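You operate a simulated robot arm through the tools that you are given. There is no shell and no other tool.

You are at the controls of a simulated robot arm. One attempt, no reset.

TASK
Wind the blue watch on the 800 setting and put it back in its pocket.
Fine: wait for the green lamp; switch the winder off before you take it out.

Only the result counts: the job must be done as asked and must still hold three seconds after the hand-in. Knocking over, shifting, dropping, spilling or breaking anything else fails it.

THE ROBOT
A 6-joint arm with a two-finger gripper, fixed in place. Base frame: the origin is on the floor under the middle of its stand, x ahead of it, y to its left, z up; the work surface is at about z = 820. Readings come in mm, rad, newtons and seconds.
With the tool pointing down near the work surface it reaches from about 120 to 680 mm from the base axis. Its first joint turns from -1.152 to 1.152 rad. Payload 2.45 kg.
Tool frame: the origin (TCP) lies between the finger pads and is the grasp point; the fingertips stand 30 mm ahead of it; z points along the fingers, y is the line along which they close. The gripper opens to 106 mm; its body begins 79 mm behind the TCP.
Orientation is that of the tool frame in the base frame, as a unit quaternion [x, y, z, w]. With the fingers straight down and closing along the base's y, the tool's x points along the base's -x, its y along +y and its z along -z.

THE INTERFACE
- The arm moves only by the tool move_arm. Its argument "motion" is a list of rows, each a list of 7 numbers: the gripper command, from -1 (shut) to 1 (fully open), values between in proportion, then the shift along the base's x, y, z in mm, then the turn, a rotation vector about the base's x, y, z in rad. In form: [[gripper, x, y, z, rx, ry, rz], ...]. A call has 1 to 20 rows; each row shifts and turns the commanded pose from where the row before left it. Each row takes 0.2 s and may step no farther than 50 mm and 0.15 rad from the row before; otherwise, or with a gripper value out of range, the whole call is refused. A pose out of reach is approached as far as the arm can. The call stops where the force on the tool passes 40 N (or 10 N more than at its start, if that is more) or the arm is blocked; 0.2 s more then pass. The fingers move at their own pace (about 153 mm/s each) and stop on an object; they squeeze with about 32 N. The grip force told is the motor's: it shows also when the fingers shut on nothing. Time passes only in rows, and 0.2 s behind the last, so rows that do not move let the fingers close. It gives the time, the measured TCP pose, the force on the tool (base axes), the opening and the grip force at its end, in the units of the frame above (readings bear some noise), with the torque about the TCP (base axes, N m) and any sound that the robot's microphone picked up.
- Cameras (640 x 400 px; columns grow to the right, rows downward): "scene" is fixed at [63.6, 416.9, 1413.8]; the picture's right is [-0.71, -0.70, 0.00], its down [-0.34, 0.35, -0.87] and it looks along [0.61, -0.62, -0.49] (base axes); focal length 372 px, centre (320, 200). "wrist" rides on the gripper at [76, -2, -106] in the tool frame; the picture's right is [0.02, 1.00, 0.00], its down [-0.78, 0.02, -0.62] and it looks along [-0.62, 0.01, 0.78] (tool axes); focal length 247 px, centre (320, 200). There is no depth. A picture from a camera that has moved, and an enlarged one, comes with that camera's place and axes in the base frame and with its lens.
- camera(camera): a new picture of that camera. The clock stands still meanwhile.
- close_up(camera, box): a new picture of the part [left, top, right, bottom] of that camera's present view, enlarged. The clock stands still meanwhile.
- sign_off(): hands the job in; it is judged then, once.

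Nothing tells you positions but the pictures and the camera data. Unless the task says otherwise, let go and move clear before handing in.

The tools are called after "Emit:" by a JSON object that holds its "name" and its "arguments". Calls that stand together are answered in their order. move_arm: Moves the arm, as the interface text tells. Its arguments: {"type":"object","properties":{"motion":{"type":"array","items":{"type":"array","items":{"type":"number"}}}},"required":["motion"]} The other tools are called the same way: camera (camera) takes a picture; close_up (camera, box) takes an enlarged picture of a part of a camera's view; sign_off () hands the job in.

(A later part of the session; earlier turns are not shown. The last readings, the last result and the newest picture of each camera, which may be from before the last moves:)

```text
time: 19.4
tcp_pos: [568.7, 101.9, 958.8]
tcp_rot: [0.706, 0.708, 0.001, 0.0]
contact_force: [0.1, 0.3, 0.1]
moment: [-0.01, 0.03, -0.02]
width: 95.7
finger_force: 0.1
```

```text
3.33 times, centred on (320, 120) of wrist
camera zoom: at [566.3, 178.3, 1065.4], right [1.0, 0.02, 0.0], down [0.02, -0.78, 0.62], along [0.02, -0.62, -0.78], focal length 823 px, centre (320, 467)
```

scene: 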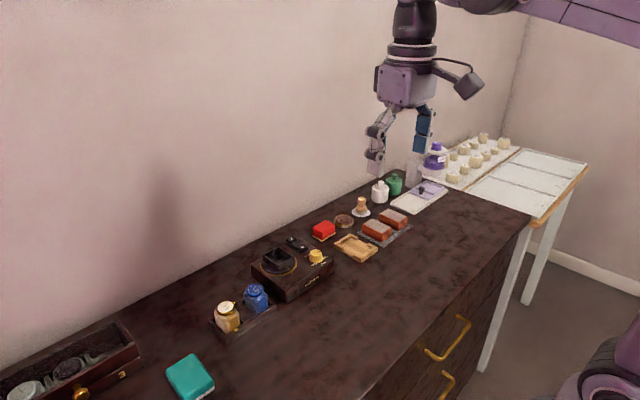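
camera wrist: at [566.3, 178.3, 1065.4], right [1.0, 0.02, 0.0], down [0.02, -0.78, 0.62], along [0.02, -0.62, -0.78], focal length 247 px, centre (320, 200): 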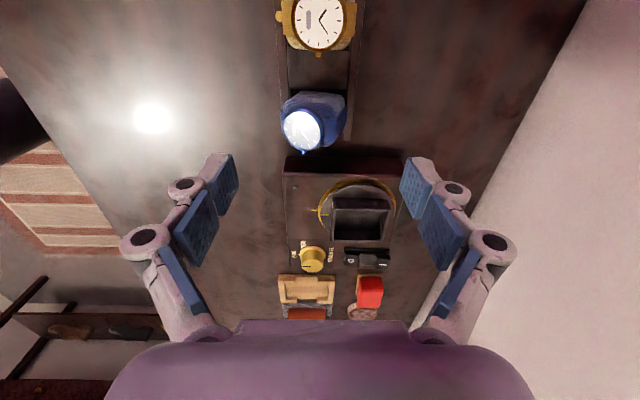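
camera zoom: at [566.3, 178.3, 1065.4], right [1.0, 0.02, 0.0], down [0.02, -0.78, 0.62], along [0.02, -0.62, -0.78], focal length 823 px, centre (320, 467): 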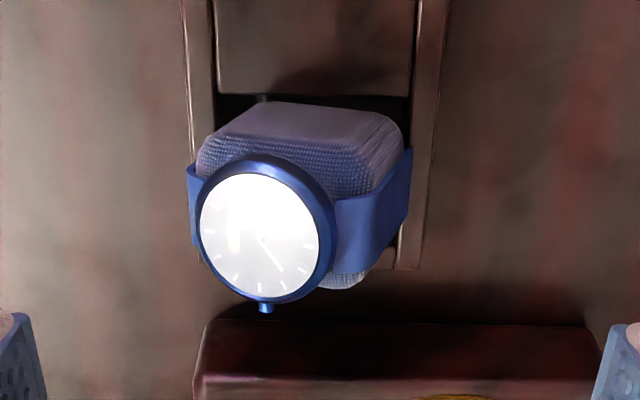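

Now I'll centre on (566, 100) and descend to about z=867 with the wide opening.

Emit:
{"name": "move_arm", "arguments": {"motion": [[0.8, -2.5, -2, -22, 0, 0, 0], [0.8, 0, 0, -25, 0, 0, 0], [0.8, 0, 0, -25, 0, 0, 0], [0.8, 0, 0, -18, 0, 0, 0], [0.8, 0, 0, 0, 0, 0, 0]]}}

Emit:
{"name": "camera", "arguments": {"camera": "wrist"}}

Emit:
{"name": "close_up", "arguments": {"camera": "scene", "box": [200, 250, 300, 350]}}

```text
time: 20.6
tcp_pos: [565.8, 97.8, 870.6]
tcp_rot: [0.707, 0.708, 0.0, 0.001]
contact_force: [0.5, -0.6, -0.5]
moment: [-0.01, 0.01, 0.0]
width: 95.4
finger_force: 0.2
```

```text
taken
camera wrist: at [564.1, 175.4, 977.1], right [1.0, 0.02, 0.0], down [0.02, -0.78, 0.62], along [0.02, -0.62, -0.78], focal length 247 px, centre (320, 200)
```

wrist: 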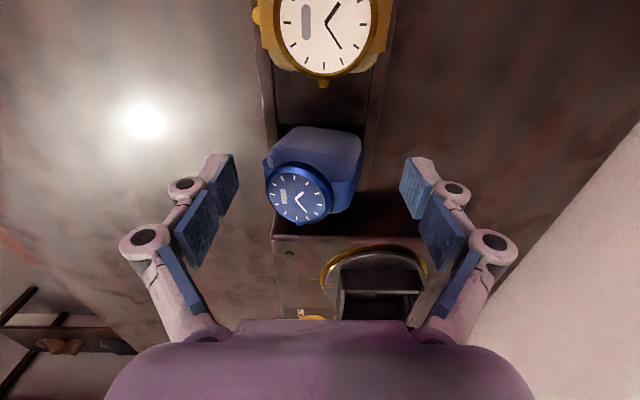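

```text
4.00 times, centred on (250, 300) of scene
camera zoom: at [63.6, 416.9, 1413.8], right [-0.71, -0.7, 0.0], down [-0.34, 0.35, -0.87], along [0.61, -0.62, -0.49], focal length 1487 px, centre (600, -200)
```

zoom: 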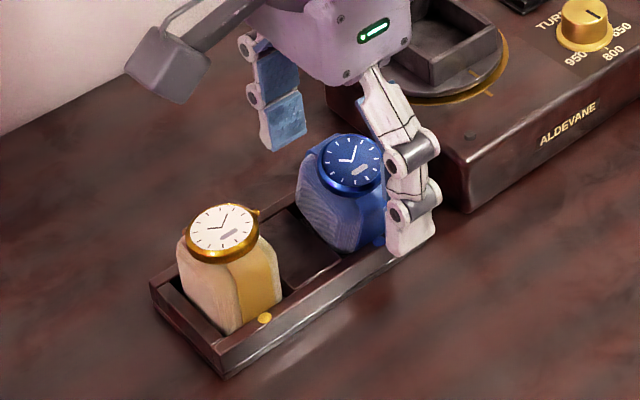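

I'm at z≈870.6 with the fingers around the tilted cushion. I'll close in stages to straighten it.

Emit:
{"name": "move_arm", "arguments": {"motion": [[0.4, 0, 0, 0, 0, 0, 0], [0.25, 0, 0, 0, 0, 0, 0], [0.15, 0, 0, 0, 0, 0, 0], [0.05, 0, 0, 0, 0, 0, 0], [-0.05, 0, 0, 0, 0, 0, 0], [-0.1, 0, 0, 0, 0, 0, 0]]}}

Emit:
{"name": "close_up", "arguments": {"camera": "wrist", "box": [250, 110, 390, 250]}}

Emit:
{"name": "close_up", "arguments": {"camera": "scene", "box": [200, 250, 300, 350]}}

```text
time: 22.0
tcp_pos: [565.8, 99.3, 871.9]
tcp_rot: [0.707, 0.707, 0.0, 0.0]
contact_force: [0.5, -0.3, 3.5]
moment: [-0.08, -0.12, -0.01]
width: 55.3
finger_force: 32.3
```

```text
2.86 times, centred on (320, 180) of wrist
camera zoom: at [564.2, 175.5, 977.5], right [1.0, 0.02, 0.0], down [0.02, -0.78, 0.62], along [0.02, -0.62, -0.78], focal length 706 px, centre (320, 257)
```

zoom: 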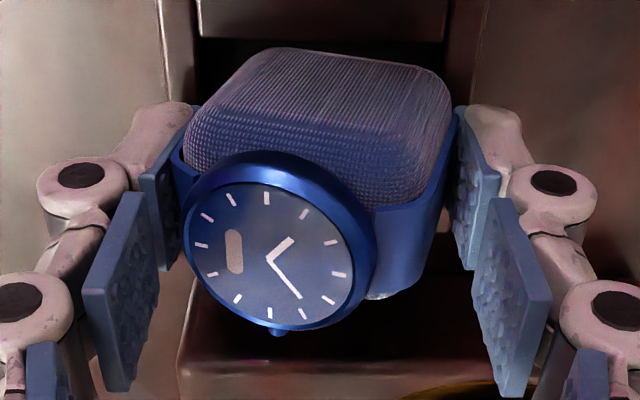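

```text
4.00 times, centred on (250, 300) of scene
camera zoom: at [63.6, 416.9, 1413.8], right [-0.71, -0.7, 0.0], down [-0.34, 0.35, -0.87], along [0.61, -0.62, -0.49], focal length 1487 px, centre (600, -200)
```

zoom: 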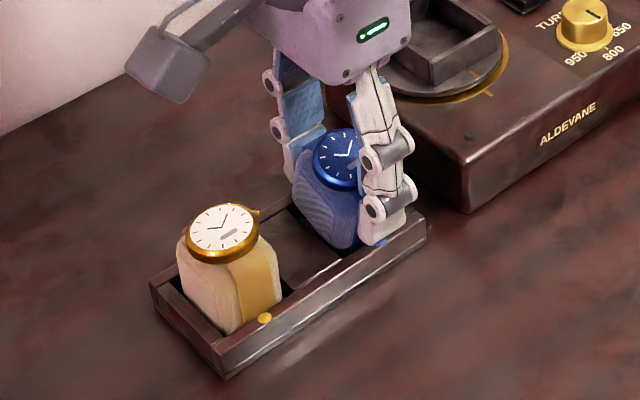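

The squeeze holds it at 55 mm but it stays tilted, because the far finger stops the raised side from dropping. I'll open and push the top edge toward +x with the near finger only, so it drops back upright.

Emit:
{"name": "move_arm", "arguments": {"motion": [[0.5, 0, 0, 0, 0, 0, 0], [0.5, 0, 0, 0, 0, 0, 0], [0.5, 6, 0, 0, 0, 0, 0], [0.5, 3, 0, 0, 0, 0, 0], [0.5, 3, 0, 0, 0, 0, 0], [0.5, 2, 0, 0, 0, 0, 0], [0.5, 0, 0, 0, 0, 0, 0]]}}

Emit:
{"name": "close_up", "arguments": {"camera": "wrist", "box": [250, 110, 390, 250]}}

Emit:
{"name": "close_up", "arguments": {"camera": "scene", "box": [200, 250, 300, 350]}}

```text
time: 23.6
tcp_pos: [578.7, 97.7, 868.9]
tcp_rot: [0.706, 0.708, 0.001, 0.0]
contact_force: [-2.1, 0.0, 0.4]
moment: [-0.03, 0.0, -0.03]
width: 81.0
finger_force: 1.0
```

```text
2.86 times, centred on (320, 180) of wrist
camera zoom: at [577.2, 175.4, 976.4], right [1.0, 0.02, 0.0], down [0.02, -0.78, 0.62], along [0.01, -0.62, -0.78], focal length 706 px, centre (320, 257)
```

zoom: 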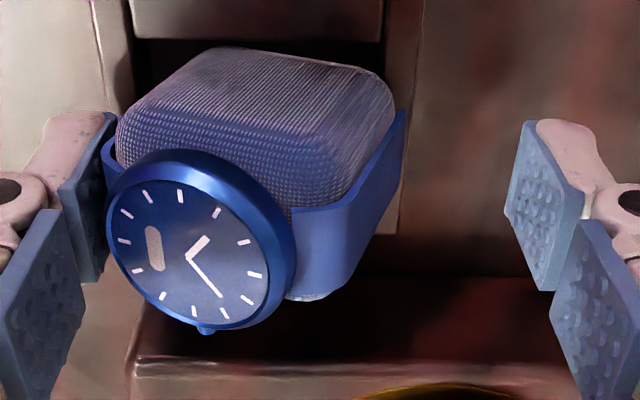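

```text
4.00 times, centred on (250, 300) of scene
camera zoom: at [63.6, 416.9, 1413.8], right [-0.71, -0.7, 0.0], down [-0.34, 0.35, -0.87], along [0.61, -0.62, -0.49], focal length 1487 px, centre (600, -200)
```

zoom: 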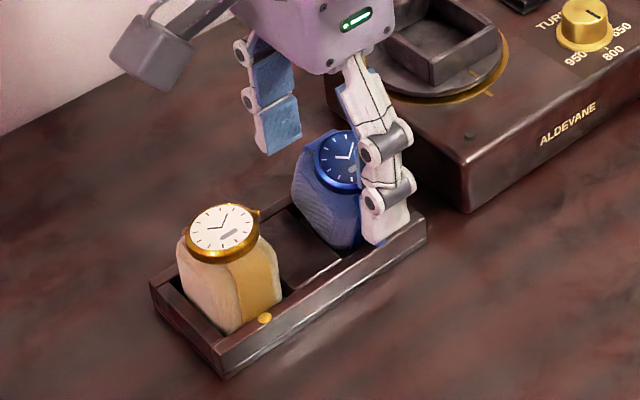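

The near finger is just touching the strap, with about 2 N of force. I'll keep pushing in small steps.

Emit:
{"name": "move_arm", "arguments": {"motion": [[0.5, 1.5, 0, 0, 0, 0, 0], [0.5, 1.5, 0, 0, 0, 0, 0], [0.5, 1.5, 0, 0, 0, 0, 0], [0.5, 0, 0, 0, 0, 0, 0]]}}

Emit:
{"name": "close_up", "arguments": {"camera": "wrist", "box": [250, 110, 390, 250]}}

```text
time: 24.6
tcp_pos: [582.9, 97.7, 870.7]
tcp_rot: [0.707, 0.707, 0.0, 0.001]
contact_force: [-1.7, 0.3, 0.5]
moment: [0.0, 0.04, 0.01]
width: 81.2
finger_force: 1.3
```

```text
2.86 times, centred on (320, 180) of wrist
camera zoom: at [581.8, 174.9, 976.3], right [1.0, 0.02, 0.0], down [0.02, -0.78, 0.62], along [0.02, -0.62, -0.78], focal length 706 px, centre (320, 257)
```

zoom: 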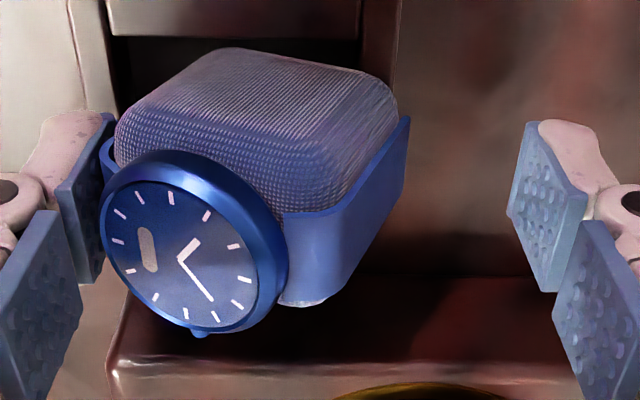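

Pushing +x made it worse: the raised bottom edge is resting on top of the far rim. So I need to push it toward -x with the far finger until that edge drops back into the pocket. I'll reverse carefully.

Emit:
{"name": "move_arm", "arguments": {"motion": [[0.5, -10, 1.5, 0, 0, 0, 0], [0.5, -10, 0, 0, 0, 0, 0], [0.5, -5, 0, 0, 0, 0, 0], [0.5, -2, 0, 0, 0, 0, 0], [0.5, -2, 0, 0, 0, 0, 0], [0.5, 0, 0, 0, 0, 0, 0]]}}

Emit:
{"name": "close_up", "arguments": {"camera": "wrist", "box": [250, 110, 390, 250]}}

Emit:
{"name": "close_up", "arguments": {"camera": "scene", "box": [200, 250, 300, 350]}}

```text
time: 26.0
tcp_pos: [554.8, 100.1, 871.4]
tcp_rot: [0.707, 0.708, 0.0, 0.0]
contact_force: [-0.1, 0.2, 0.1]
moment: [-0.02, -0.03, -0.01]
width: 80.1
finger_force: 0.8
```

```text
2.86 times, centred on (320, 180) of wrist
camera zoom: at [553.1, 176.4, 976.7], right [1.0, 0.02, 0.0], down [0.02, -0.78, 0.62], along [0.02, -0.62, -0.78], focal length 706 px, centre (320, 257)
```

zoom: 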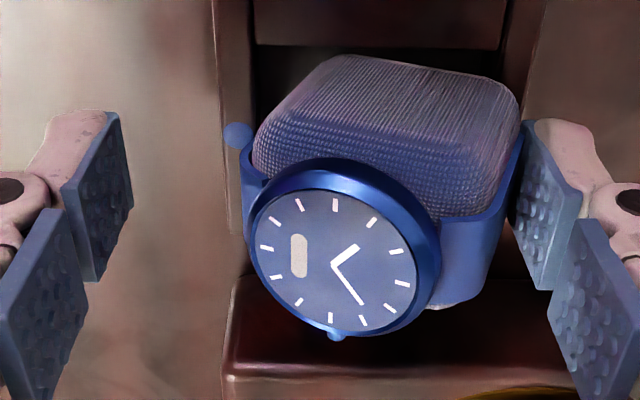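

```text
4.00 times, centred on (250, 300) of scene
camera zoom: at [63.6, 416.9, 1413.8], right [-0.71, -0.7, 0.0], down [-0.34, 0.35, -0.87], along [0.61, -0.62, -0.49], focal length 1487 px, centre (600, -200)
```

zoom: 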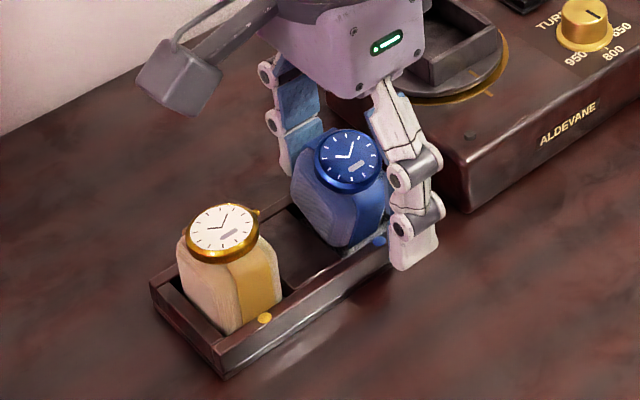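

The far finger has just reached the strap and the tilt has eased. I'll keep nudging toward -x.

Emit:
{"name": "move_arm", "arguments": {"motion": [[0.5, -1.5, 0, 0, 0, 0, 0], [0.5, -1.5, 0, 0, 0, 0, 0], [0.5, -1.5, 0, 0, 0, 0, 0], [0.5, 0, 0, 0, 0, 0, 0]]}}

Emit:
{"name": "close_up", "arguments": {"camera": "wrist", "box": [250, 110, 390, 250]}}

Emit:
{"name": "close_up", "arguments": {"camera": "scene", "box": [200, 250, 300, 350]}}

```text
time: 27.0
tcp_pos: [548.0, 99.9, 870.2]
tcp_rot: [0.706, 0.708, 0.0, 0.0]
contact_force: [0.6, -0.3, 0.1]
moment: [0.01, -0.04, 0.02]
width: 80.3
finger_force: 0.3
```

```text
2.86 times, centred on (320, 180) of wrist
camera zoom: at [548.0, 176.3, 976.3], right [1.0, 0.02, 0.0], down [0.02, -0.78, 0.62], along [0.02, -0.62, -0.78], focal length 706 px, centre (320, 257)
```

zoom: 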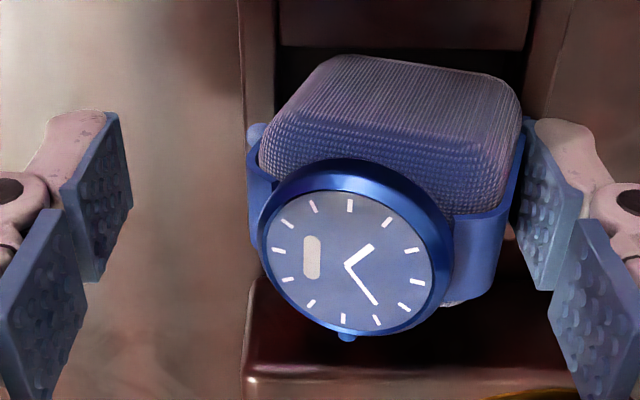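

```text
4.00 times, centred on (250, 300) of scene
camera zoom: at [63.6, 416.9, 1413.8], right [-0.71, -0.7, 0.0], down [-0.34, 0.35, -0.87], along [0.61, -0.62, -0.49], focal length 1487 px, centre (600, -200)
```

zoom: 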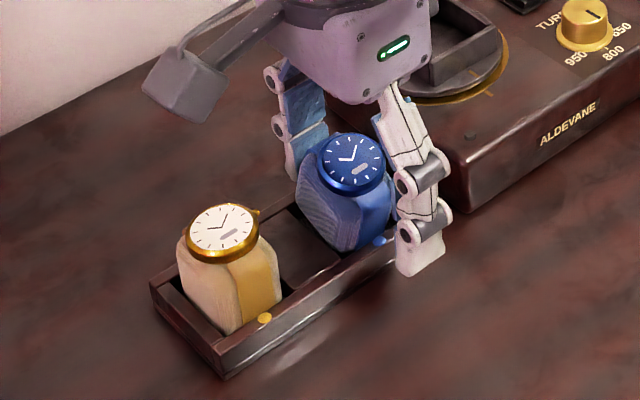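

The tilt keeps easing. A few more small nudges.

Emit:
{"name": "move_arm", "arguments": {"motion": [[0.5, -1.2, 0, 0, 0, 0, 0], [0.5, -1.2, 0, 0, 0, 0, 0], [0.5, 0, 0, 0, 0, 0, 0]]}}

Emit:
{"name": "close_up", "arguments": {"camera": "wrist", "box": [250, 110, 390, 250]}}

Emit:
{"name": "close_up", "arguments": {"camera": "scene", "box": [210, 260, 290, 340]}}

```text
time: 27.8
tcp_pos: [546.8, 100.6, 870.2]
tcp_rot: [0.706, 0.708, 0.001, 0.0]
contact_force: [0.6, -0.3, -1.2]
moment: [0.01, 0.01, -0.01]
width: 79.9
finger_force: 0.2
```

```text
2.86 times, centred on (320, 180) of wrist
camera zoom: at [545.3, 177.0, 975.8], right [1.0, 0.02, 0.0], down [0.02, -0.78, 0.62], along [0.02, -0.62, -0.78], focal length 706 px, centre (320, 257)
```

zoom: 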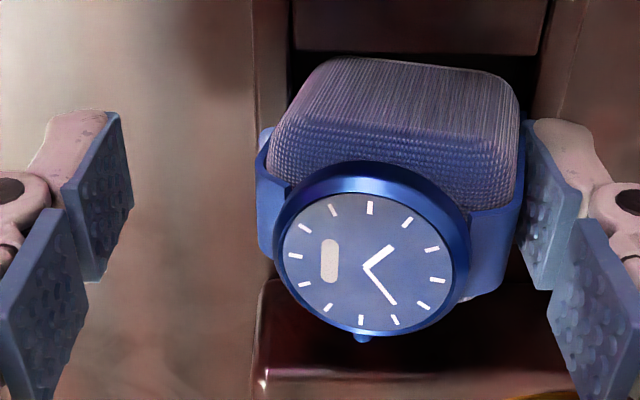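

```text
5.00 times, centred on (250, 300) of scene
camera zoom: at [63.6, 416.9, 1413.8], right [-0.71, -0.7, 0.0], down [-0.34, 0.35, -0.87], along [0.61, -0.62, -0.49], focal length 1858 px, centre (670, -300)
```

zoom: 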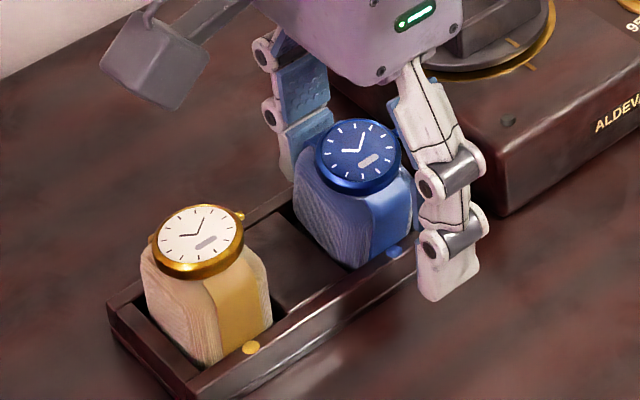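

Only a few degrees of tilt remain. One more nudge, then I'll back off and let it settle.

Emit:
{"name": "move_arm", "arguments": {"motion": [[0.5, -1.2, 0, 0, 0, 0, 0], [0.5, -1, 0, 0, 0, 0, 0], [0.5, 0, 0, 0, 0, 0, 0], [0.5, 10, 0, 0, 0, 0, 0], [0.5, 8, 0, 0, 0, 0, 0], [0.5, 0, 0, 0, 0, 0, 0]]}}

Emit:
{"name": "close_up", "arguments": {"camera": "wrist", "box": [250, 110, 390, 250]}}

Emit:
{"name": "close_up", "arguments": {"camera": "scene", "box": [210, 260, 290, 340]}}

```text
time: 29.2
tcp_pos: [562.6, 100.5, 871.8]
tcp_rot: [0.707, 0.708, -0.001, 0.0]
contact_force: [-0.7, -0.8, 0.3]
moment: [0.02, 0.02, -0.02]
width: 79.6
finger_force: 0.2
```

```text
2.86 times, centred on (320, 180) of wrist
camera zoom: at [561.1, 177.4, 977.0], right [1.0, 0.02, 0.0], down [0.02, -0.78, 0.62], along [0.02, -0.62, -0.78], focal length 706 px, centre (320, 257)
```

zoom: 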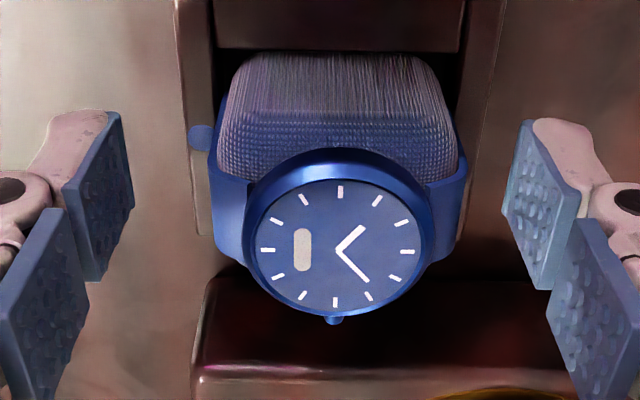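

```text
5.00 times, centred on (250, 300) of scene
camera zoom: at [63.6, 416.9, 1413.8], right [-0.71, -0.7, 0.0], down [-0.34, 0.35, -0.87], along [0.61, -0.62, -0.49], focal length 1858 px, centre (670, -300)
```

zoom: 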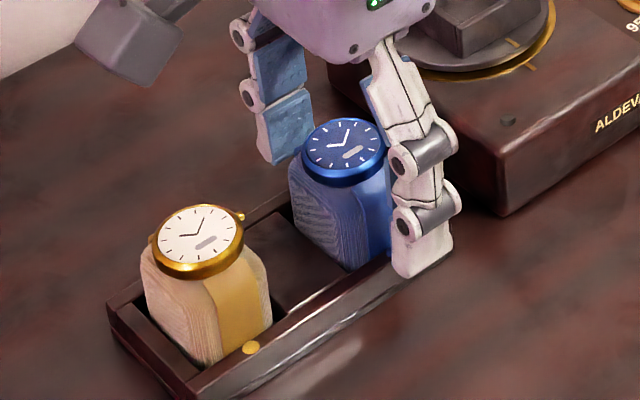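

The watch is upright and seated again. I'll re-centre at x≈566.5, go about 3–4 mm deeper than before, and close.

Emit:
{"name": "move_arm", "arguments": {"motion": [[0.3, 3.7, -0.5, 0, 0, 0, 0], [0.3, 0, 0, -2, 0, 0, 0], [0.3, 0, 0, -1.5, 0, 0, 0], [0.3, 0, 0, 0, 0, 0, 0]]}}

Emit:
{"name": "close_up", "arguments": {"camera": "wrist", "box": [250, 110, 390, 250]}}

Emit:
{"name": "close_up", "arguments": {"camera": "scene", "box": [210, 260, 290, 340]}}

```text
time: 30.2
tcp_pos: [566.3, 99.5, 867.4]
tcp_rot: [0.706, 0.708, 0.0, 0.001]
contact_force: [-0.3, 0.3, 0.0]
moment: [-0.02, 0.01, 0.0]
width: 68.8
finger_force: 0.2
```

```text
2.86 times, centred on (320, 180) of wrist
camera zoom: at [565.2, 176.3, 973.4], right [1.0, 0.02, 0.0], down [0.02, -0.78, 0.62], along [0.02, -0.62, -0.78], focal length 706 px, centre (320, 257)
```

zoom: 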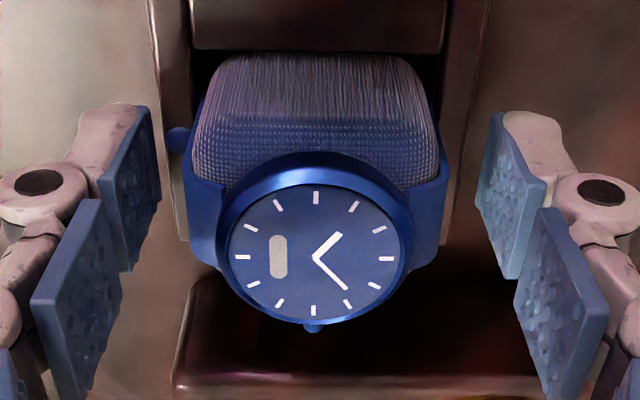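

```text
5.00 times, centred on (250, 300) of scene
camera zoom: at [63.6, 416.9, 1413.8], right [-0.71, -0.7, 0.0], down [-0.34, 0.35, -0.87], along [0.61, -0.62, -0.49], focal length 1858 px, centre (670, -300)
```

zoom: 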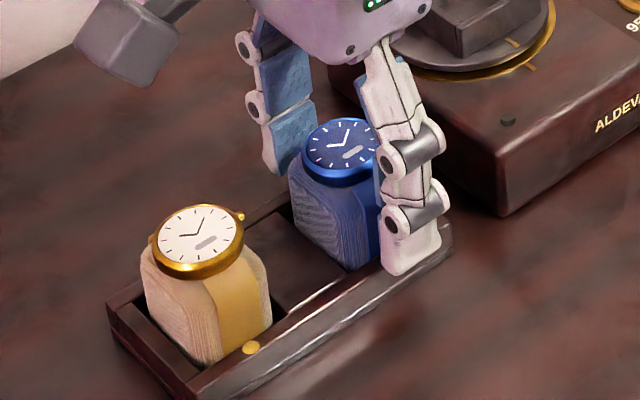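

Well centred. Closing, then a test lift of only a few millimetres.

Emit:
{"name": "move_arm", "arguments": {"motion": [[-1, 0, 0, 0, 0, 0, 0], [-1, 0, 0, 0, 0, 0, 0], [-1, 0, 0, 0, 0, 0, 0]]}}

Emit:
{"name": "close_up", "arguments": {"camera": "wrist", "box": [250, 110, 390, 250]}}

Emit:
{"name": "close_up", "arguments": {"camera": "scene", "box": [210, 260, 290, 340]}}

```text
time: 31.0
tcp_pos: [566.1, 98.8, 866.7]
tcp_rot: [0.707, 0.708, 0.0, 0.0]
contact_force: [0.0, -0.1, 9.5]
moment: [0.0, 0.11, 0.03]
width: 45.3
finger_force: 32.0
```

```text
2.86 times, centred on (320, 180) of wrist
camera zoom: at [565.0, 176.3, 973.8], right [1.0, 0.02, 0.0], down [0.02, -0.78, 0.62], along [0.02, -0.62, -0.78], focal length 706 px, centre (320, 257)
```

zoom: 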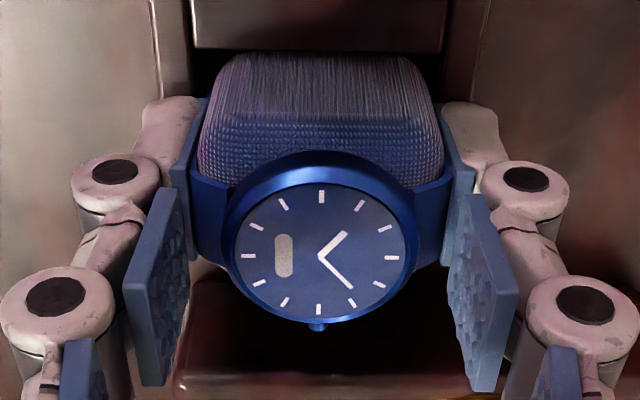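

```text
5.00 times, centred on (250, 300) of scene
camera zoom: at [63.4, 416.9, 1413.8], right [-0.71, -0.7, 0.0], down [-0.34, 0.35, -0.87], along [0.61, -0.62, -0.49], focal length 1858 px, centre (670, -300)
```

zoom: 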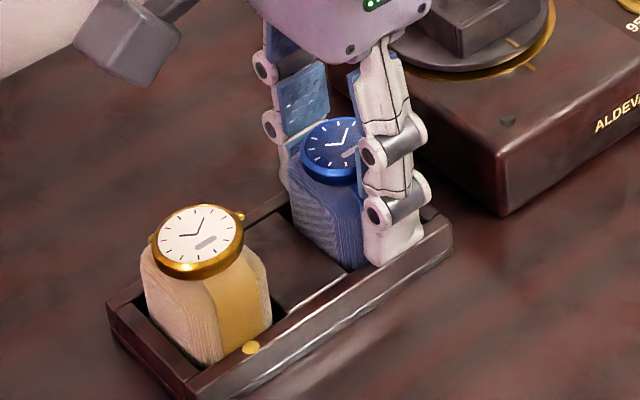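

Gripped at 45.3 mm. Now a slow test lift with readings.

Emit:
{"name": "move_arm", "arguments": {"motion": [[-1, 0, 0, 2, 0, 0, 0], [-1, 0, 0, 2, 0, 0, 0], [-1, 0, 0, 0, 0, 0, 0], [-1, 0, 0, 0, 0, 0, 0]]}}

Emit:
{"name": "close_up", "arguments": {"camera": "wrist", "box": [250, 110, 390, 250]}}

Emit:
{"name": "close_up", "arguments": {"camera": "scene", "box": [210, 260, 290, 340]}}

```text
time: 32.0
tcp_pos: [566.1, 99.1, 873.2]
tcp_rot: [0.707, 0.708, 0.0, 0.0]
contact_force: [-0.3, 0.5, -2.0]
moment: [0.0, -0.02, -0.02]
width: 45.1
finger_force: 31.6
```

```text
2.86 times, centred on (320, 180) of wrist
camera zoom: at [565.3, 176.5, 977.9], right [1.0, 0.02, 0.0], down [0.02, -0.78, 0.62], along [0.02, -0.62, -0.78], focal length 706 px, centre (320, 257)
```

zoom: 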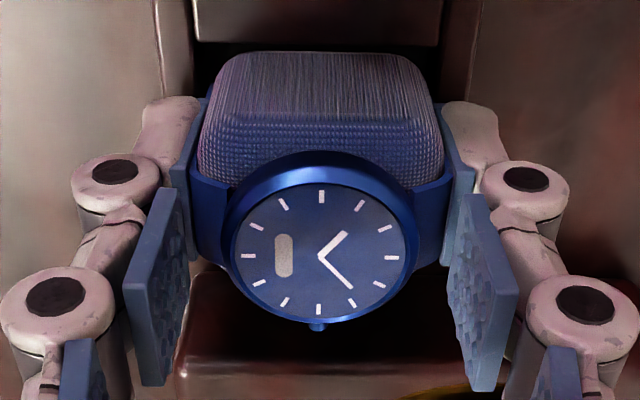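

```text
5.00 times, centred on (250, 300) of scene
camera zoom: at [63.6, 416.9, 1413.8], right [-0.71, -0.7, 0.0], down [-0.34, 0.35, -0.87], along [0.61, -0.62, -0.49], focal length 1858 px, centre (670, -300)
```

zoom: 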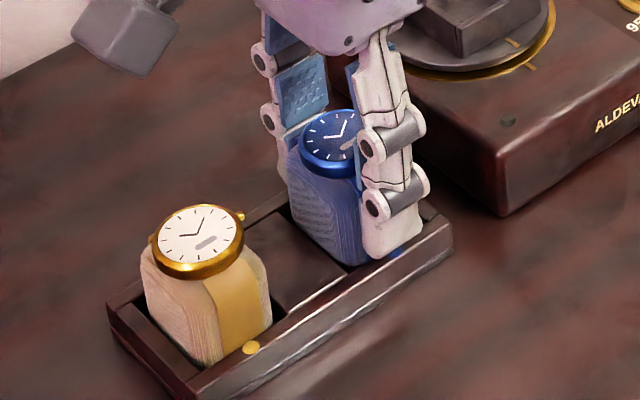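

It holds: the watch rises with the gripper, with a weight of about 2 N. I'll continue slowly.

Emit:
{"name": "move_arm", "arguments": {"motion": [[-1, 0, 0, 3, 0, 0, 0], [-1, 0, 0, 3, 0, 0, 0], [-1, 0, 0, 3, 0, 0, 0], [-1, 0, 0, 0, 0, 0, 0], [-1, 0, 0, 0, 0, 0, 0]]}}

Emit:
{"name": "close_up", "arguments": {"camera": "wrist", "box": [250, 110, 390, 250]}}

Emit:
{"name": "close_up", "arguments": {"camera": "scene", "box": [210, 260, 290, 340]}}

```text
time: 33.2
tcp_pos: [566.7, 99.1, 880.3]
tcp_rot: [0.707, 0.707, 0.0, 0.0]
contact_force: [0.1, 0.5, -0.6]
moment: [-0.02, -0.02, 0.02]
width: 45.1
finger_force: 32.1
```

```text
2.86 times, centred on (320, 180) of wrist
camera zoom: at [565.2, 175.4, 986.0], right [1.0, 0.02, 0.0], down [0.02, -0.78, 0.62], along [0.02, -0.62, -0.78], focal length 706 px, centre (320, 257)
```

zoom: 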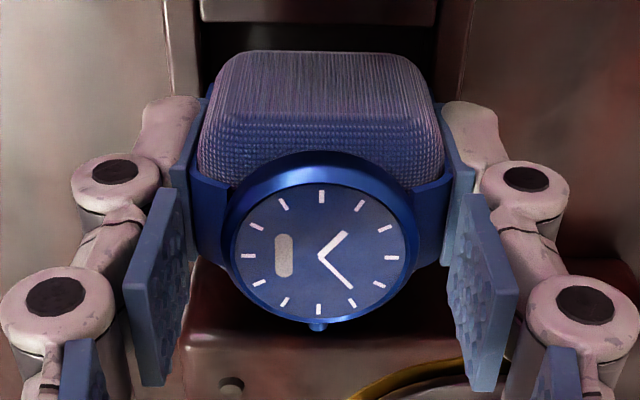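

```text
5.00 times, centred on (250, 300) of scene
camera zoom: at [63.6, 416.9, 1413.8], right [-0.71, -0.7, 0.0], down [-0.34, 0.35, -0.87], along [0.61, -0.62, -0.49], focal length 1858 px, centre (670, -300)
```

zoom: 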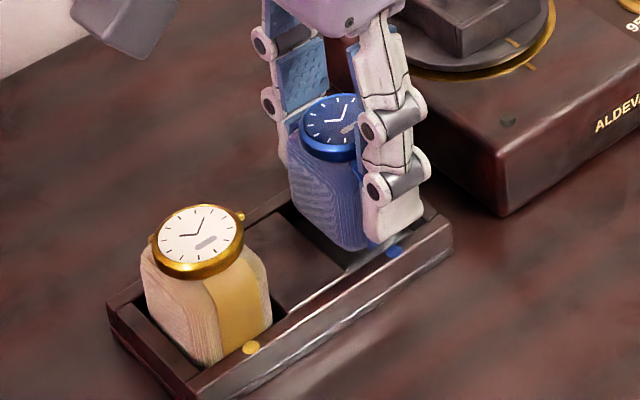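

No slip at all. I'll keep raising gently to clear the cup height.

Emit:
{"name": "move_arm", "arguments": {"motion": [[-1, 0, 0, 4, 0, 0, 0], [-1, 0, 0, 5, 0, 0, 0], [-1, 0, 0, 5, 0, 0, 0], [-1, 0, 0, 6, 0, 0, 0], [-1, 0, 0, 6, 0, 0, 0], [-1, 0, 0, 6, 0, 0, 0], [-1, 0, 0, 6, 0, 0, 0], [-1, 0, 0, 6, 0, 0, 0], [-1, 0, 0, 6, 0, 0, 0], [-1, 0, 0, 6, 0, 0, 0], [-1, 0, 0, 5, 0, 0, 0], [-1, 0, 0, 4, 0, 0, 0], [-1, 0, 0, 0, 0, 0, 0]]}}

Emit:
{"name": "camera", "arguments": {"camera": "wrist"}}

Emit:
{"name": "close_up", "arguments": {"camera": "scene", "box": [200, 220, 330, 350]}}

```text
time: 36.0
tcp_pos: [566.3, 98.6, 945.5]
tcp_rot: [0.706, 0.708, 0.0, 0.001]
contact_force: [0.2, 0.1, -1.3]
moment: [-0.02, 0.03, 0.01]
width: 45.0
finger_force: 32.0
```

```text
taken
camera wrist: at [565.3, 175.6, 1051.1], right [1.0, 0.02, 0.0], down [0.02, -0.78, 0.62], along [0.02, -0.62, -0.78], focal length 247 px, centre (320, 200)
```

wrist: 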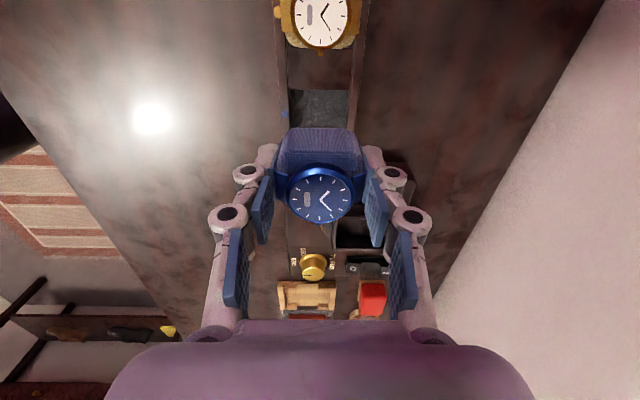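

```text
3.08 times, centred on (265, 285) of scene
camera zoom: at [63.6, 416.9, 1413.8], right [-0.71, -0.7, 0.0], down [-0.34, 0.35, -0.87], along [0.61, -0.62, -0.49], focal length 1144 px, centre (489, -62)
```

zoom: 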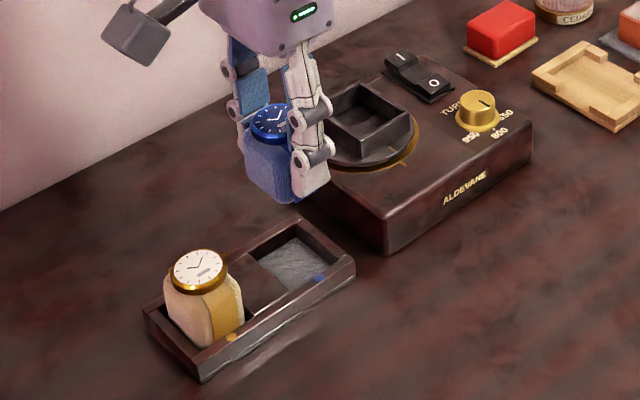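

The watch is free and held steadily. Before moving on I'll get a close look at the empty pocket for the return trip.

Emit:
{"name": "close_up", "arguments": {"camera": "wrist", "box": [270, 60, 370, 140]}}

Emit:
{"name": "close_up", "arguments": {"camera": "scene", "box": [240, 285, 280, 325]}}

```text
5.00 times, centred on (320, 100) of wrist
camera zoom: at [565.3, 175.6, 1051.1], right [1.0, 0.02, 0.0], down [0.02, -0.78, 0.62], along [0.02, -0.62, -0.78], focal length 1235 px, centre (320, 700)
```

zoom: 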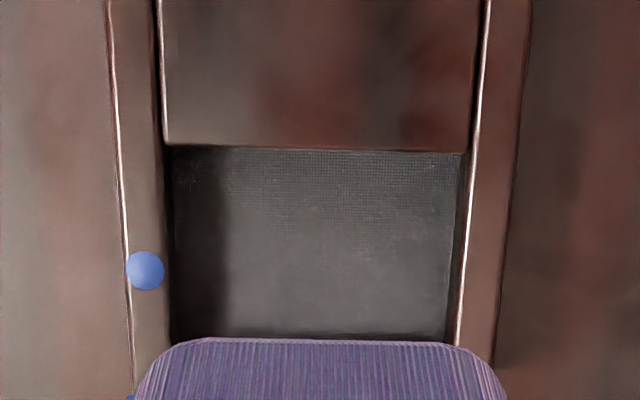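

```text
10.00 times, centred on (260, 305) of scene
camera zoom: at [63.6, 416.9, 1413.8], right [-0.71, -0.7, 0.0], down [-0.34, 0.35, -0.87], along [0.61, -0.62, -0.49], focal length 3717 px, centre (920, -850)
```

zoom: 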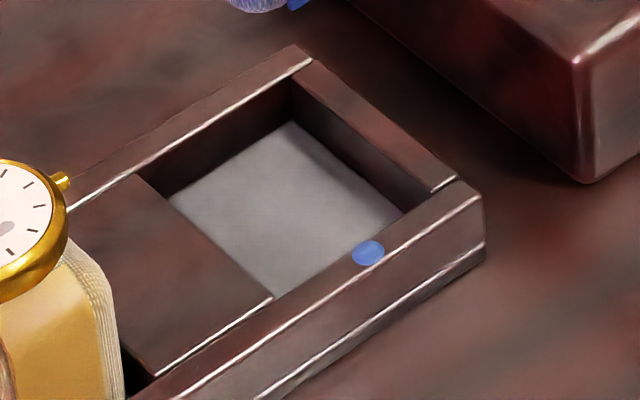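

The pocket centre is confirmed at x≈566.4. Now I'll move sideways to x≈613, in line with the cup, to measure the cup centre below the held watch.

Emit:
{"name": "move_arm", "arguments": {"motion": [[-1, 3, 0, 1, 0, 0, 0], [-1, 6, 0, 2, 0, 0, 0], [-1, 7, 0, 2, 0, 0, 0], [-1, 7, 0, 2, 0, 0, 0], [-1, 7, 0, 2, 0, 0, 0], [-1, 7, 0, 2, 0, 0, 0], [-1, 6, 0, 2, 0, 0, 0], [-1, 4, 0, 2, 0, 0, 0], [-1, 0, 0, 0, 0, 0, 0]]}}

Emit:
{"name": "camera", "arguments": {"camera": "wrist"}}

Emit:
{"name": "close_up", "arguments": {"camera": "wrist", "box": [260, 180, 380, 300]}}

Emit:
{"name": "close_up", "arguments": {"camera": "scene", "box": [240, 210, 320, 290]}}

```text
time: 38.0
tcp_pos: [612.0, 100.1, 959.5]
tcp_rot: [0.706, 0.708, 0.0, 0.0]
contact_force: [-0.1, 0.5, -1.1]
moment: [-0.01, 0.03, -0.03]
width: 45.2
finger_force: 32.4
```

```text
taken
camera wrist: at [611.7, 175.7, 1065.9], right [1.0, 0.02, 0.0], down [0.02, -0.78, 0.62], along [0.02, -0.62, -0.78], focal length 247 px, centre (320, 200)
```

wrist: 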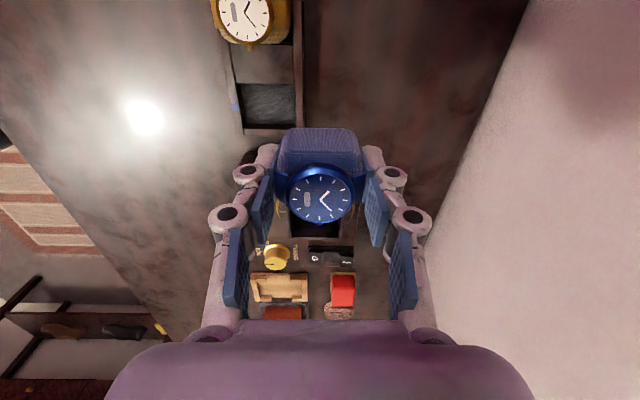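

```text
3.33 times, centred on (320, 240) of wrist
camera zoom: at [611.7, 175.7, 1065.9], right [1.0, 0.02, 0.0], down [0.02, -0.78, 0.62], along [0.02, -0.62, -0.78], focal length 823 px, centre (320, 67)
```

zoom: 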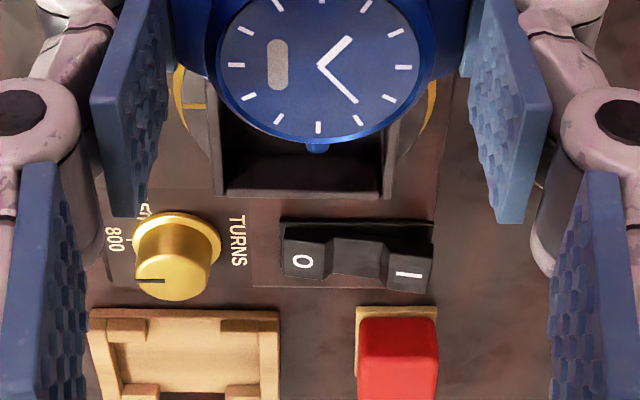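

```text
5.00 times, centred on (280, 250) of scene
camera zoom: at [63.6, 416.9, 1413.8], right [-0.71, -0.7, 0.0], down [-0.34, 0.35, -0.87], along [0.61, -0.62, -0.49], focal length 1858 px, centre (520, -50)
```

zoom: 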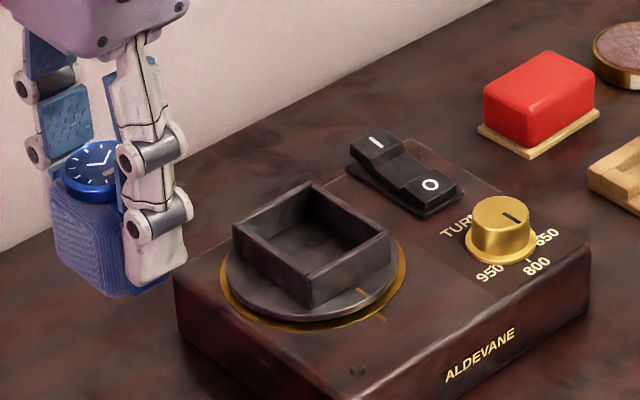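

The cup centre comes out at about (612.8, -0.7), with its rim at z≈881 and floor at ≈867. I'll carry the watch over it smoothly.

Emit:
{"name": "move_arm", "arguments": {"motion": [[-1, 0, -3, 0, 0, 0, 0], [-1, 0, -6, 0, 0, 0, 0], [-1, 0, -8, 0, 0, 0, 0], [-1, 0, -8, 0, 0, 0, 0], [-1, 0, -8, 0, 0, 0, 0], [-1, 0, -8, 0, 0, 0, 0], [-1, 0, -8, 0, 0, 0, 0], [-1, 0, -8, 0, 0, 0, 0], [-1, 0, -8, 0, 0, 0, 0], [-1, 0, -8, 0, 0, 0, 0], [-1, 0, -8, 0, 0, 0, 0], [-1, 0, -8, 0, 0, 0, 0], [-1, 0, -6, 0, 0, 0, 0], [-1, 0.5, -5, 0, 0, 0, 0], [-1, 0, -1, 0, 0, 0, 0], [-1, 0, 0, 0, 0, 0, 0]]}}

Emit:
{"name": "camera", "arguments": {"camera": "wrist"}}

Emit:
{"name": "close_up", "arguments": {"camera": "scene", "box": [230, 190, 330, 290]}}

```text
time: 41.4
tcp_pos: [613.0, -1.8, 959.9]
tcp_rot: [0.707, 0.707, 0.0, 0.0]
contact_force: [-0.2, -0.6, -1.4]
moment: [0.03, -0.01, -0.02]
width: 45.4
finger_force: 31.7
```

```text
taken
camera wrist: at [612.7, 74.2, 1065.5], right [1.0, 0.02, 0.0], down [0.02, -0.78, 0.62], along [0.02, -0.62, -0.78], focal length 247 px, centre (320, 200)
```

wrist: 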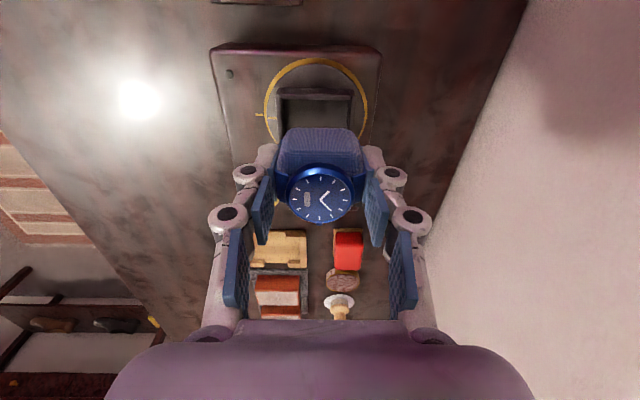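

```text
4.00 times, centred on (280, 240) of scene
camera zoom: at [63.6, 416.9, 1413.8], right [-0.71, -0.7, 0.0], down [-0.34, 0.35, -0.87], along [0.61, -0.62, -0.49], focal length 1487 px, centre (480, 40)
```

zoom: 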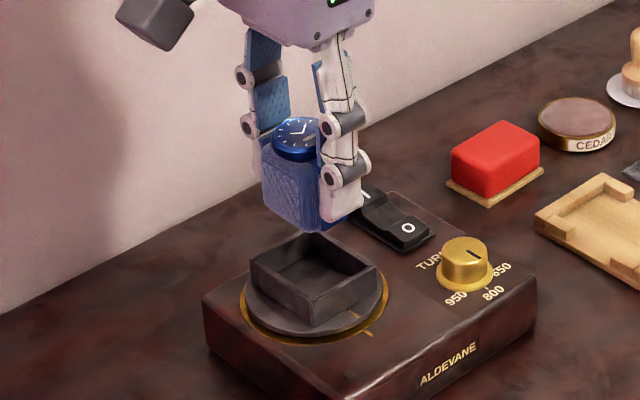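

The watch is above the cup. A close-up to check alignment of the cup's visible +y side.

Emit:
{"name": "close_up", "arguments": {"camera": "wrist", "box": [250, 50, 390, 170]}}

```text
3.33 times, centred on (320, 110) of wrist
camera zoom: at [612.7, 74.2, 1065.5], right [1.0, 0.02, 0.0], down [0.02, -0.78, 0.62], along [0.02, -0.62, -0.78], focal length 823 px, centre (320, 500)
```

zoom: 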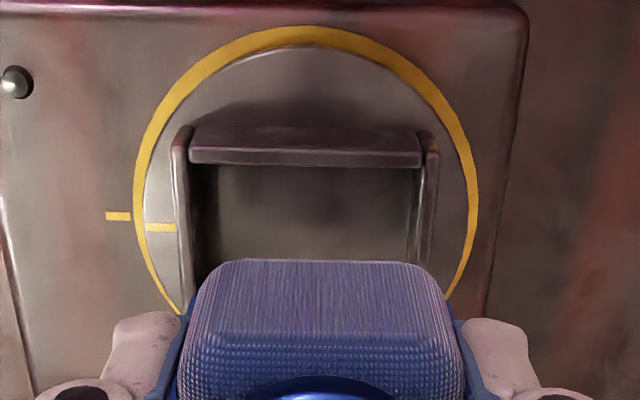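

I need better precision on the relative x between the watch and cup, so I'll zoom in more.

Emit:
{"name": "close_up", "arguments": {"camera": "wrist", "box": [260, 70, 320, 150]}}

Emit:
{"name": "close_up", "arguments": {"camera": "wrist", "box": [320, 70, 380, 150]}}

Emit:
{"name": "close_up", "arguments": {"camera": "scene", "box": [255, 215, 305, 275]}}

```text
5.00 times, centred on (290, 110) of wrist
camera zoom: at [612.7, 74.2, 1065.5], right [1.0, 0.02, 0.0], down [0.02, -0.78, 0.62], along [0.02, -0.62, -0.78], focal length 1235 px, centre (470, 650)
```

zoom: 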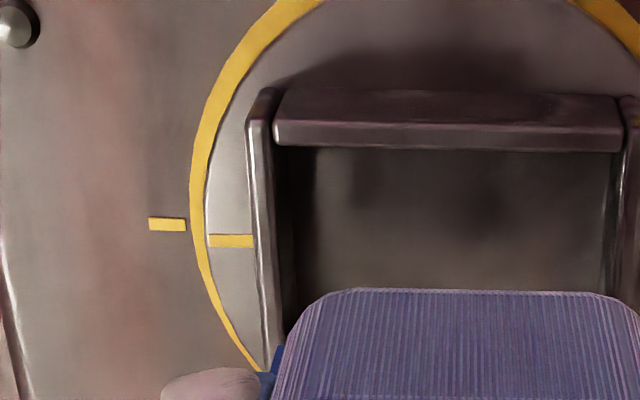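

```text
5.00 times, centred on (350, 110) of wrist
camera zoom: at [612.7, 74.2, 1065.5], right [1.0, 0.02, 0.0], down [0.02, -0.78, 0.62], along [0.02, -0.62, -0.78], focal length 1235 px, centre (170, 650)
```

zoom: 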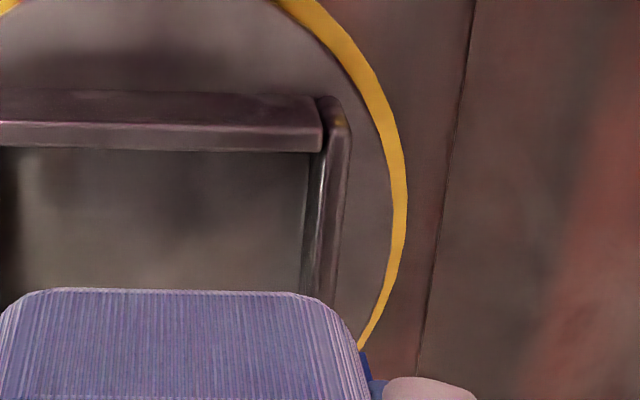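

```text
6.67 times, centred on (280, 245) of scene
camera zoom: at [63.6, 416.9, 1413.8], right [-0.71, -0.7, 0.0], down [-0.34, 0.35, -0.87], along [0.61, -0.62, -0.49], focal length 2478 px, centre (587, -100)
```

zoom: 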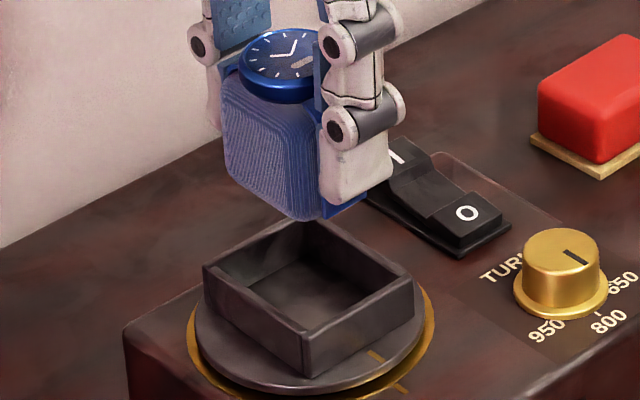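

Both cameras agree the watch sits about 3 mm too far in +x relative to the cup. I'll shift -3.1 mm and descend to just above the rim.

Emit:
{"name": "move_arm", "arguments": {"motion": [[-1, -1.6, 0, -3, 0, 0, 0], [-1, -1.5, 0, -5, 0, 0, 0], [-1, 0, 0, -6, 0, 0, 0], [-1, 0, 0, -6, 0, 0, 0], [-1, 0, 0, -4, 0, 0, 0], [-1, 0, 0, -3, 0, 0, 0], [-1, 0, 0, 0, 0, 0, 0]]}}

Emit:
{"name": "close_up", "arguments": {"camera": "wrist", "box": [250, 70, 390, 190]}}

Emit:
{"name": "close_up", "arguments": {"camera": "scene", "box": [250, 215, 310, 285]}}

```text
time: 43.0
tcp_pos: [609.7, -2.1, 933.8]
tcp_rot: [0.707, 0.708, 0.0, 0.0]
contact_force: [-0.1, 0.4, -2.1]
moment: [0.02, 0.0, 0.01]
width: 45.0
finger_force: 32.0
```

```text
3.33 times, centred on (320, 130) of wrist
camera zoom: at [608.8, 74.5, 1039.5], right [1.0, 0.02, 0.0], down [0.02, -0.78, 0.62], along [0.02, -0.62, -0.78], focal length 823 px, centre (320, 433)
```

zoom: 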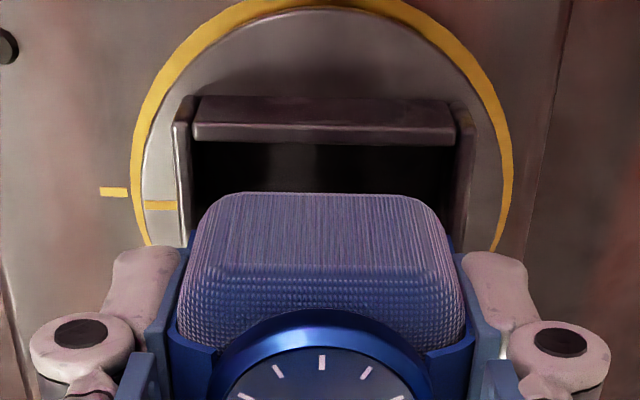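

```text
5.71 times, centred on (280, 250) of scene
camera zoom: at [63.6, 416.9, 1413.8], right [-0.71, -0.7, 0.0], down [-0.34, 0.35, -0.87], along [0.61, -0.62, -0.49], focal length 2124 px, centre (549, -86)
```

zoom: 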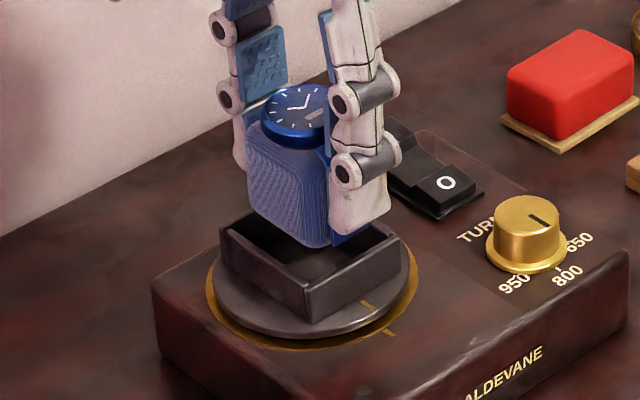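

The watch is centred over the cup to within about 1 mm. I'll lower it into the cup gradually while watching the forces.

Emit:
{"name": "move_arm", "arguments": {"motion": [[-1, 0.3, 0, -3, 0, 0, 0], [-1, 0, 0, -4, 0, 0, 0], [-1, 0, 0, -4, 0, 0, 0], [-1, 0, 0, -3, 0, 0, 0], [-1, 0, 0, 0, 0, 0, 0]]}}

Emit:
{"name": "close_up", "arguments": {"camera": "wrist", "box": [250, 70, 390, 190]}}

Emit:
{"name": "close_up", "arguments": {"camera": "scene", "box": [250, 215, 310, 285]}}

```text
time: 44.2
tcp_pos: [610.8, -1.9, 920.2]
tcp_rot: [0.707, 0.708, 0.0, 0.0]
contact_force: [-0.3, 0.0, -0.5]
moment: [0.02, 0.0, 0.02]
width: 44.9
finger_force: 32.3
```

```text
3.33 times, centred on (320, 130) of wrist
camera zoom: at [610.1, 75.0, 1025.5], right [1.0, 0.02, 0.0], down [0.02, -0.78, 0.62], along [0.02, -0.62, -0.78], focal length 823 px, centre (320, 433)
```

zoom: 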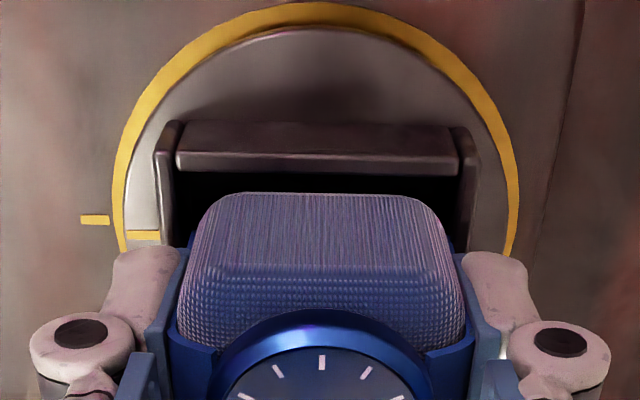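

```text
5.71 times, centred on (280, 250) of scene
camera zoom: at [63.6, 416.9, 1413.8], right [-0.71, -0.7, 0.0], down [-0.34, 0.35, -0.87], along [0.61, -0.62, -0.49], focal length 2124 px, centre (549, -86)
```

zoom: 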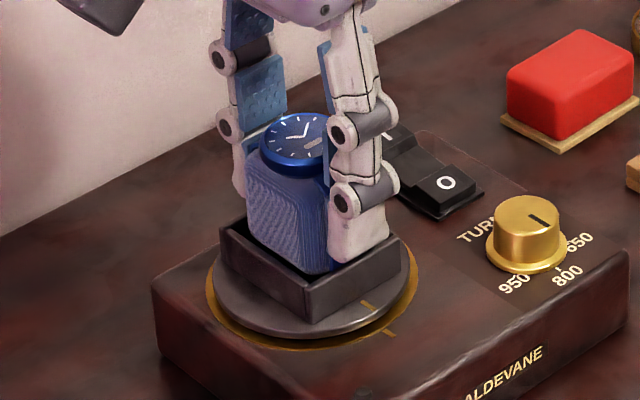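

The cushion is inside the cup walls with no contact. Lowering further in small steps until it seats.

Emit:
{"name": "move_arm", "arguments": {"motion": [[-1, -0.4, 0, -2, 0, 0, 0], [-1, 0, 0, -2, 0, 0, 0], [-1, 0, 0, -2, 0, 0, 0], [-1, 0, 0, 0, 0, 0, 0]]}}

Emit:
{"name": "close_up", "arguments": {"camera": "scene", "box": [250, 215, 310, 285]}}

```text
time: 45.2
tcp_pos: [611.5, -3.1, 913.8]
tcp_rot: [0.707, 0.707, 0.0, 0.0]
contact_force: [0.0, -0.3, 4.0]
moment: [0.04, -0.13, -0.01]
width: 45.1
finger_force: 32.2
```

```text
5.71 times, centred on (280, 250) of scene
camera zoom: at [63.5, 416.9, 1413.8], right [-0.71, -0.7, 0.0], down [-0.34, 0.35, -0.87], along [0.61, -0.62, -0.49], focal length 2124 px, centre (549, -86)
```

zoom: 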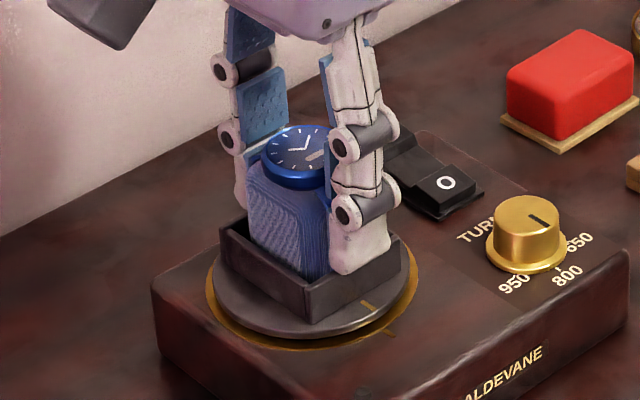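

A contact force of about 5 N has appeared near the expected seating height. One more small step to confirm.

Emit:
{"name": "move_arm", "arguments": {"motion": [[-1, 0, 0, -1, 0, 0, 0], [-1, 0, 0, 0, 0, 0, 0]]}}

Emit:
{"name": "close_up", "arguments": {"camera": "wrist", "box": [250, 70, 390, 190]}}

Emit:
{"name": "close_up", "arguments": {"camera": "scene", "box": [260, 230, 300, 280]}}

```text
time: 45.8
tcp_pos: [610.2, -3.1, 913.3]
tcp_rot: [0.707, 0.707, 0.0, 0.0]
contact_force: [-2.6, -3.3, 26.7]
moment: [0.01, -0.3, 0.05]
width: 45.4
finger_force: 32.0
```

```text
3.33 times, centred on (320, 130) of wrist
camera zoom: at [609.9, 74.9, 1019.5], right [1.0, 0.02, 0.0], down [0.02, -0.78, 0.62], along [0.01, -0.62, -0.78], focal length 823 px, centre (320, 433)
```

zoom: 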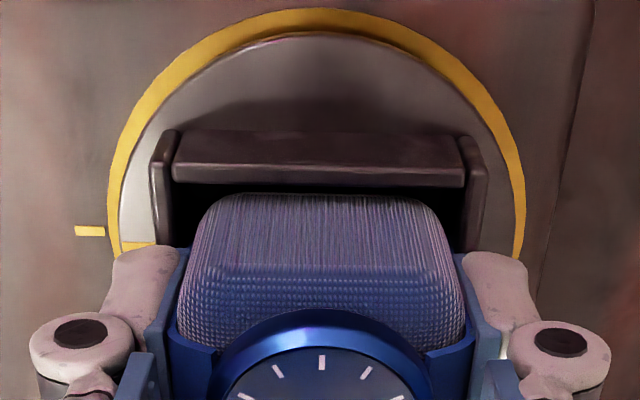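

```text
8.00 times, centred on (280, 255) of scene
camera zoom: at [63.0, 416.8, 1413.8], right [-0.71, -0.7, 0.0], down [-0.34, 0.35, -0.87], along [0.61, -0.62, -0.49], focal length 2973 px, centre (640, -240)
```

zoom: 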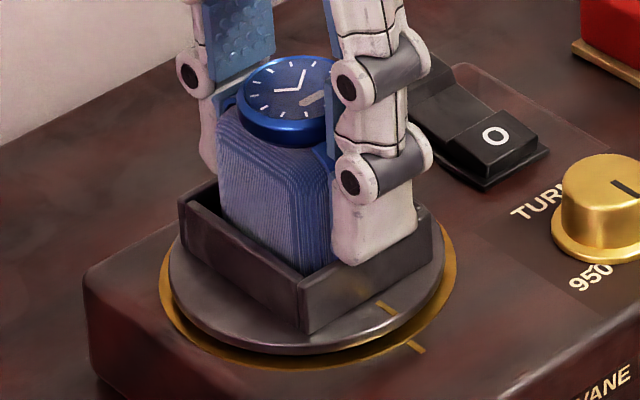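

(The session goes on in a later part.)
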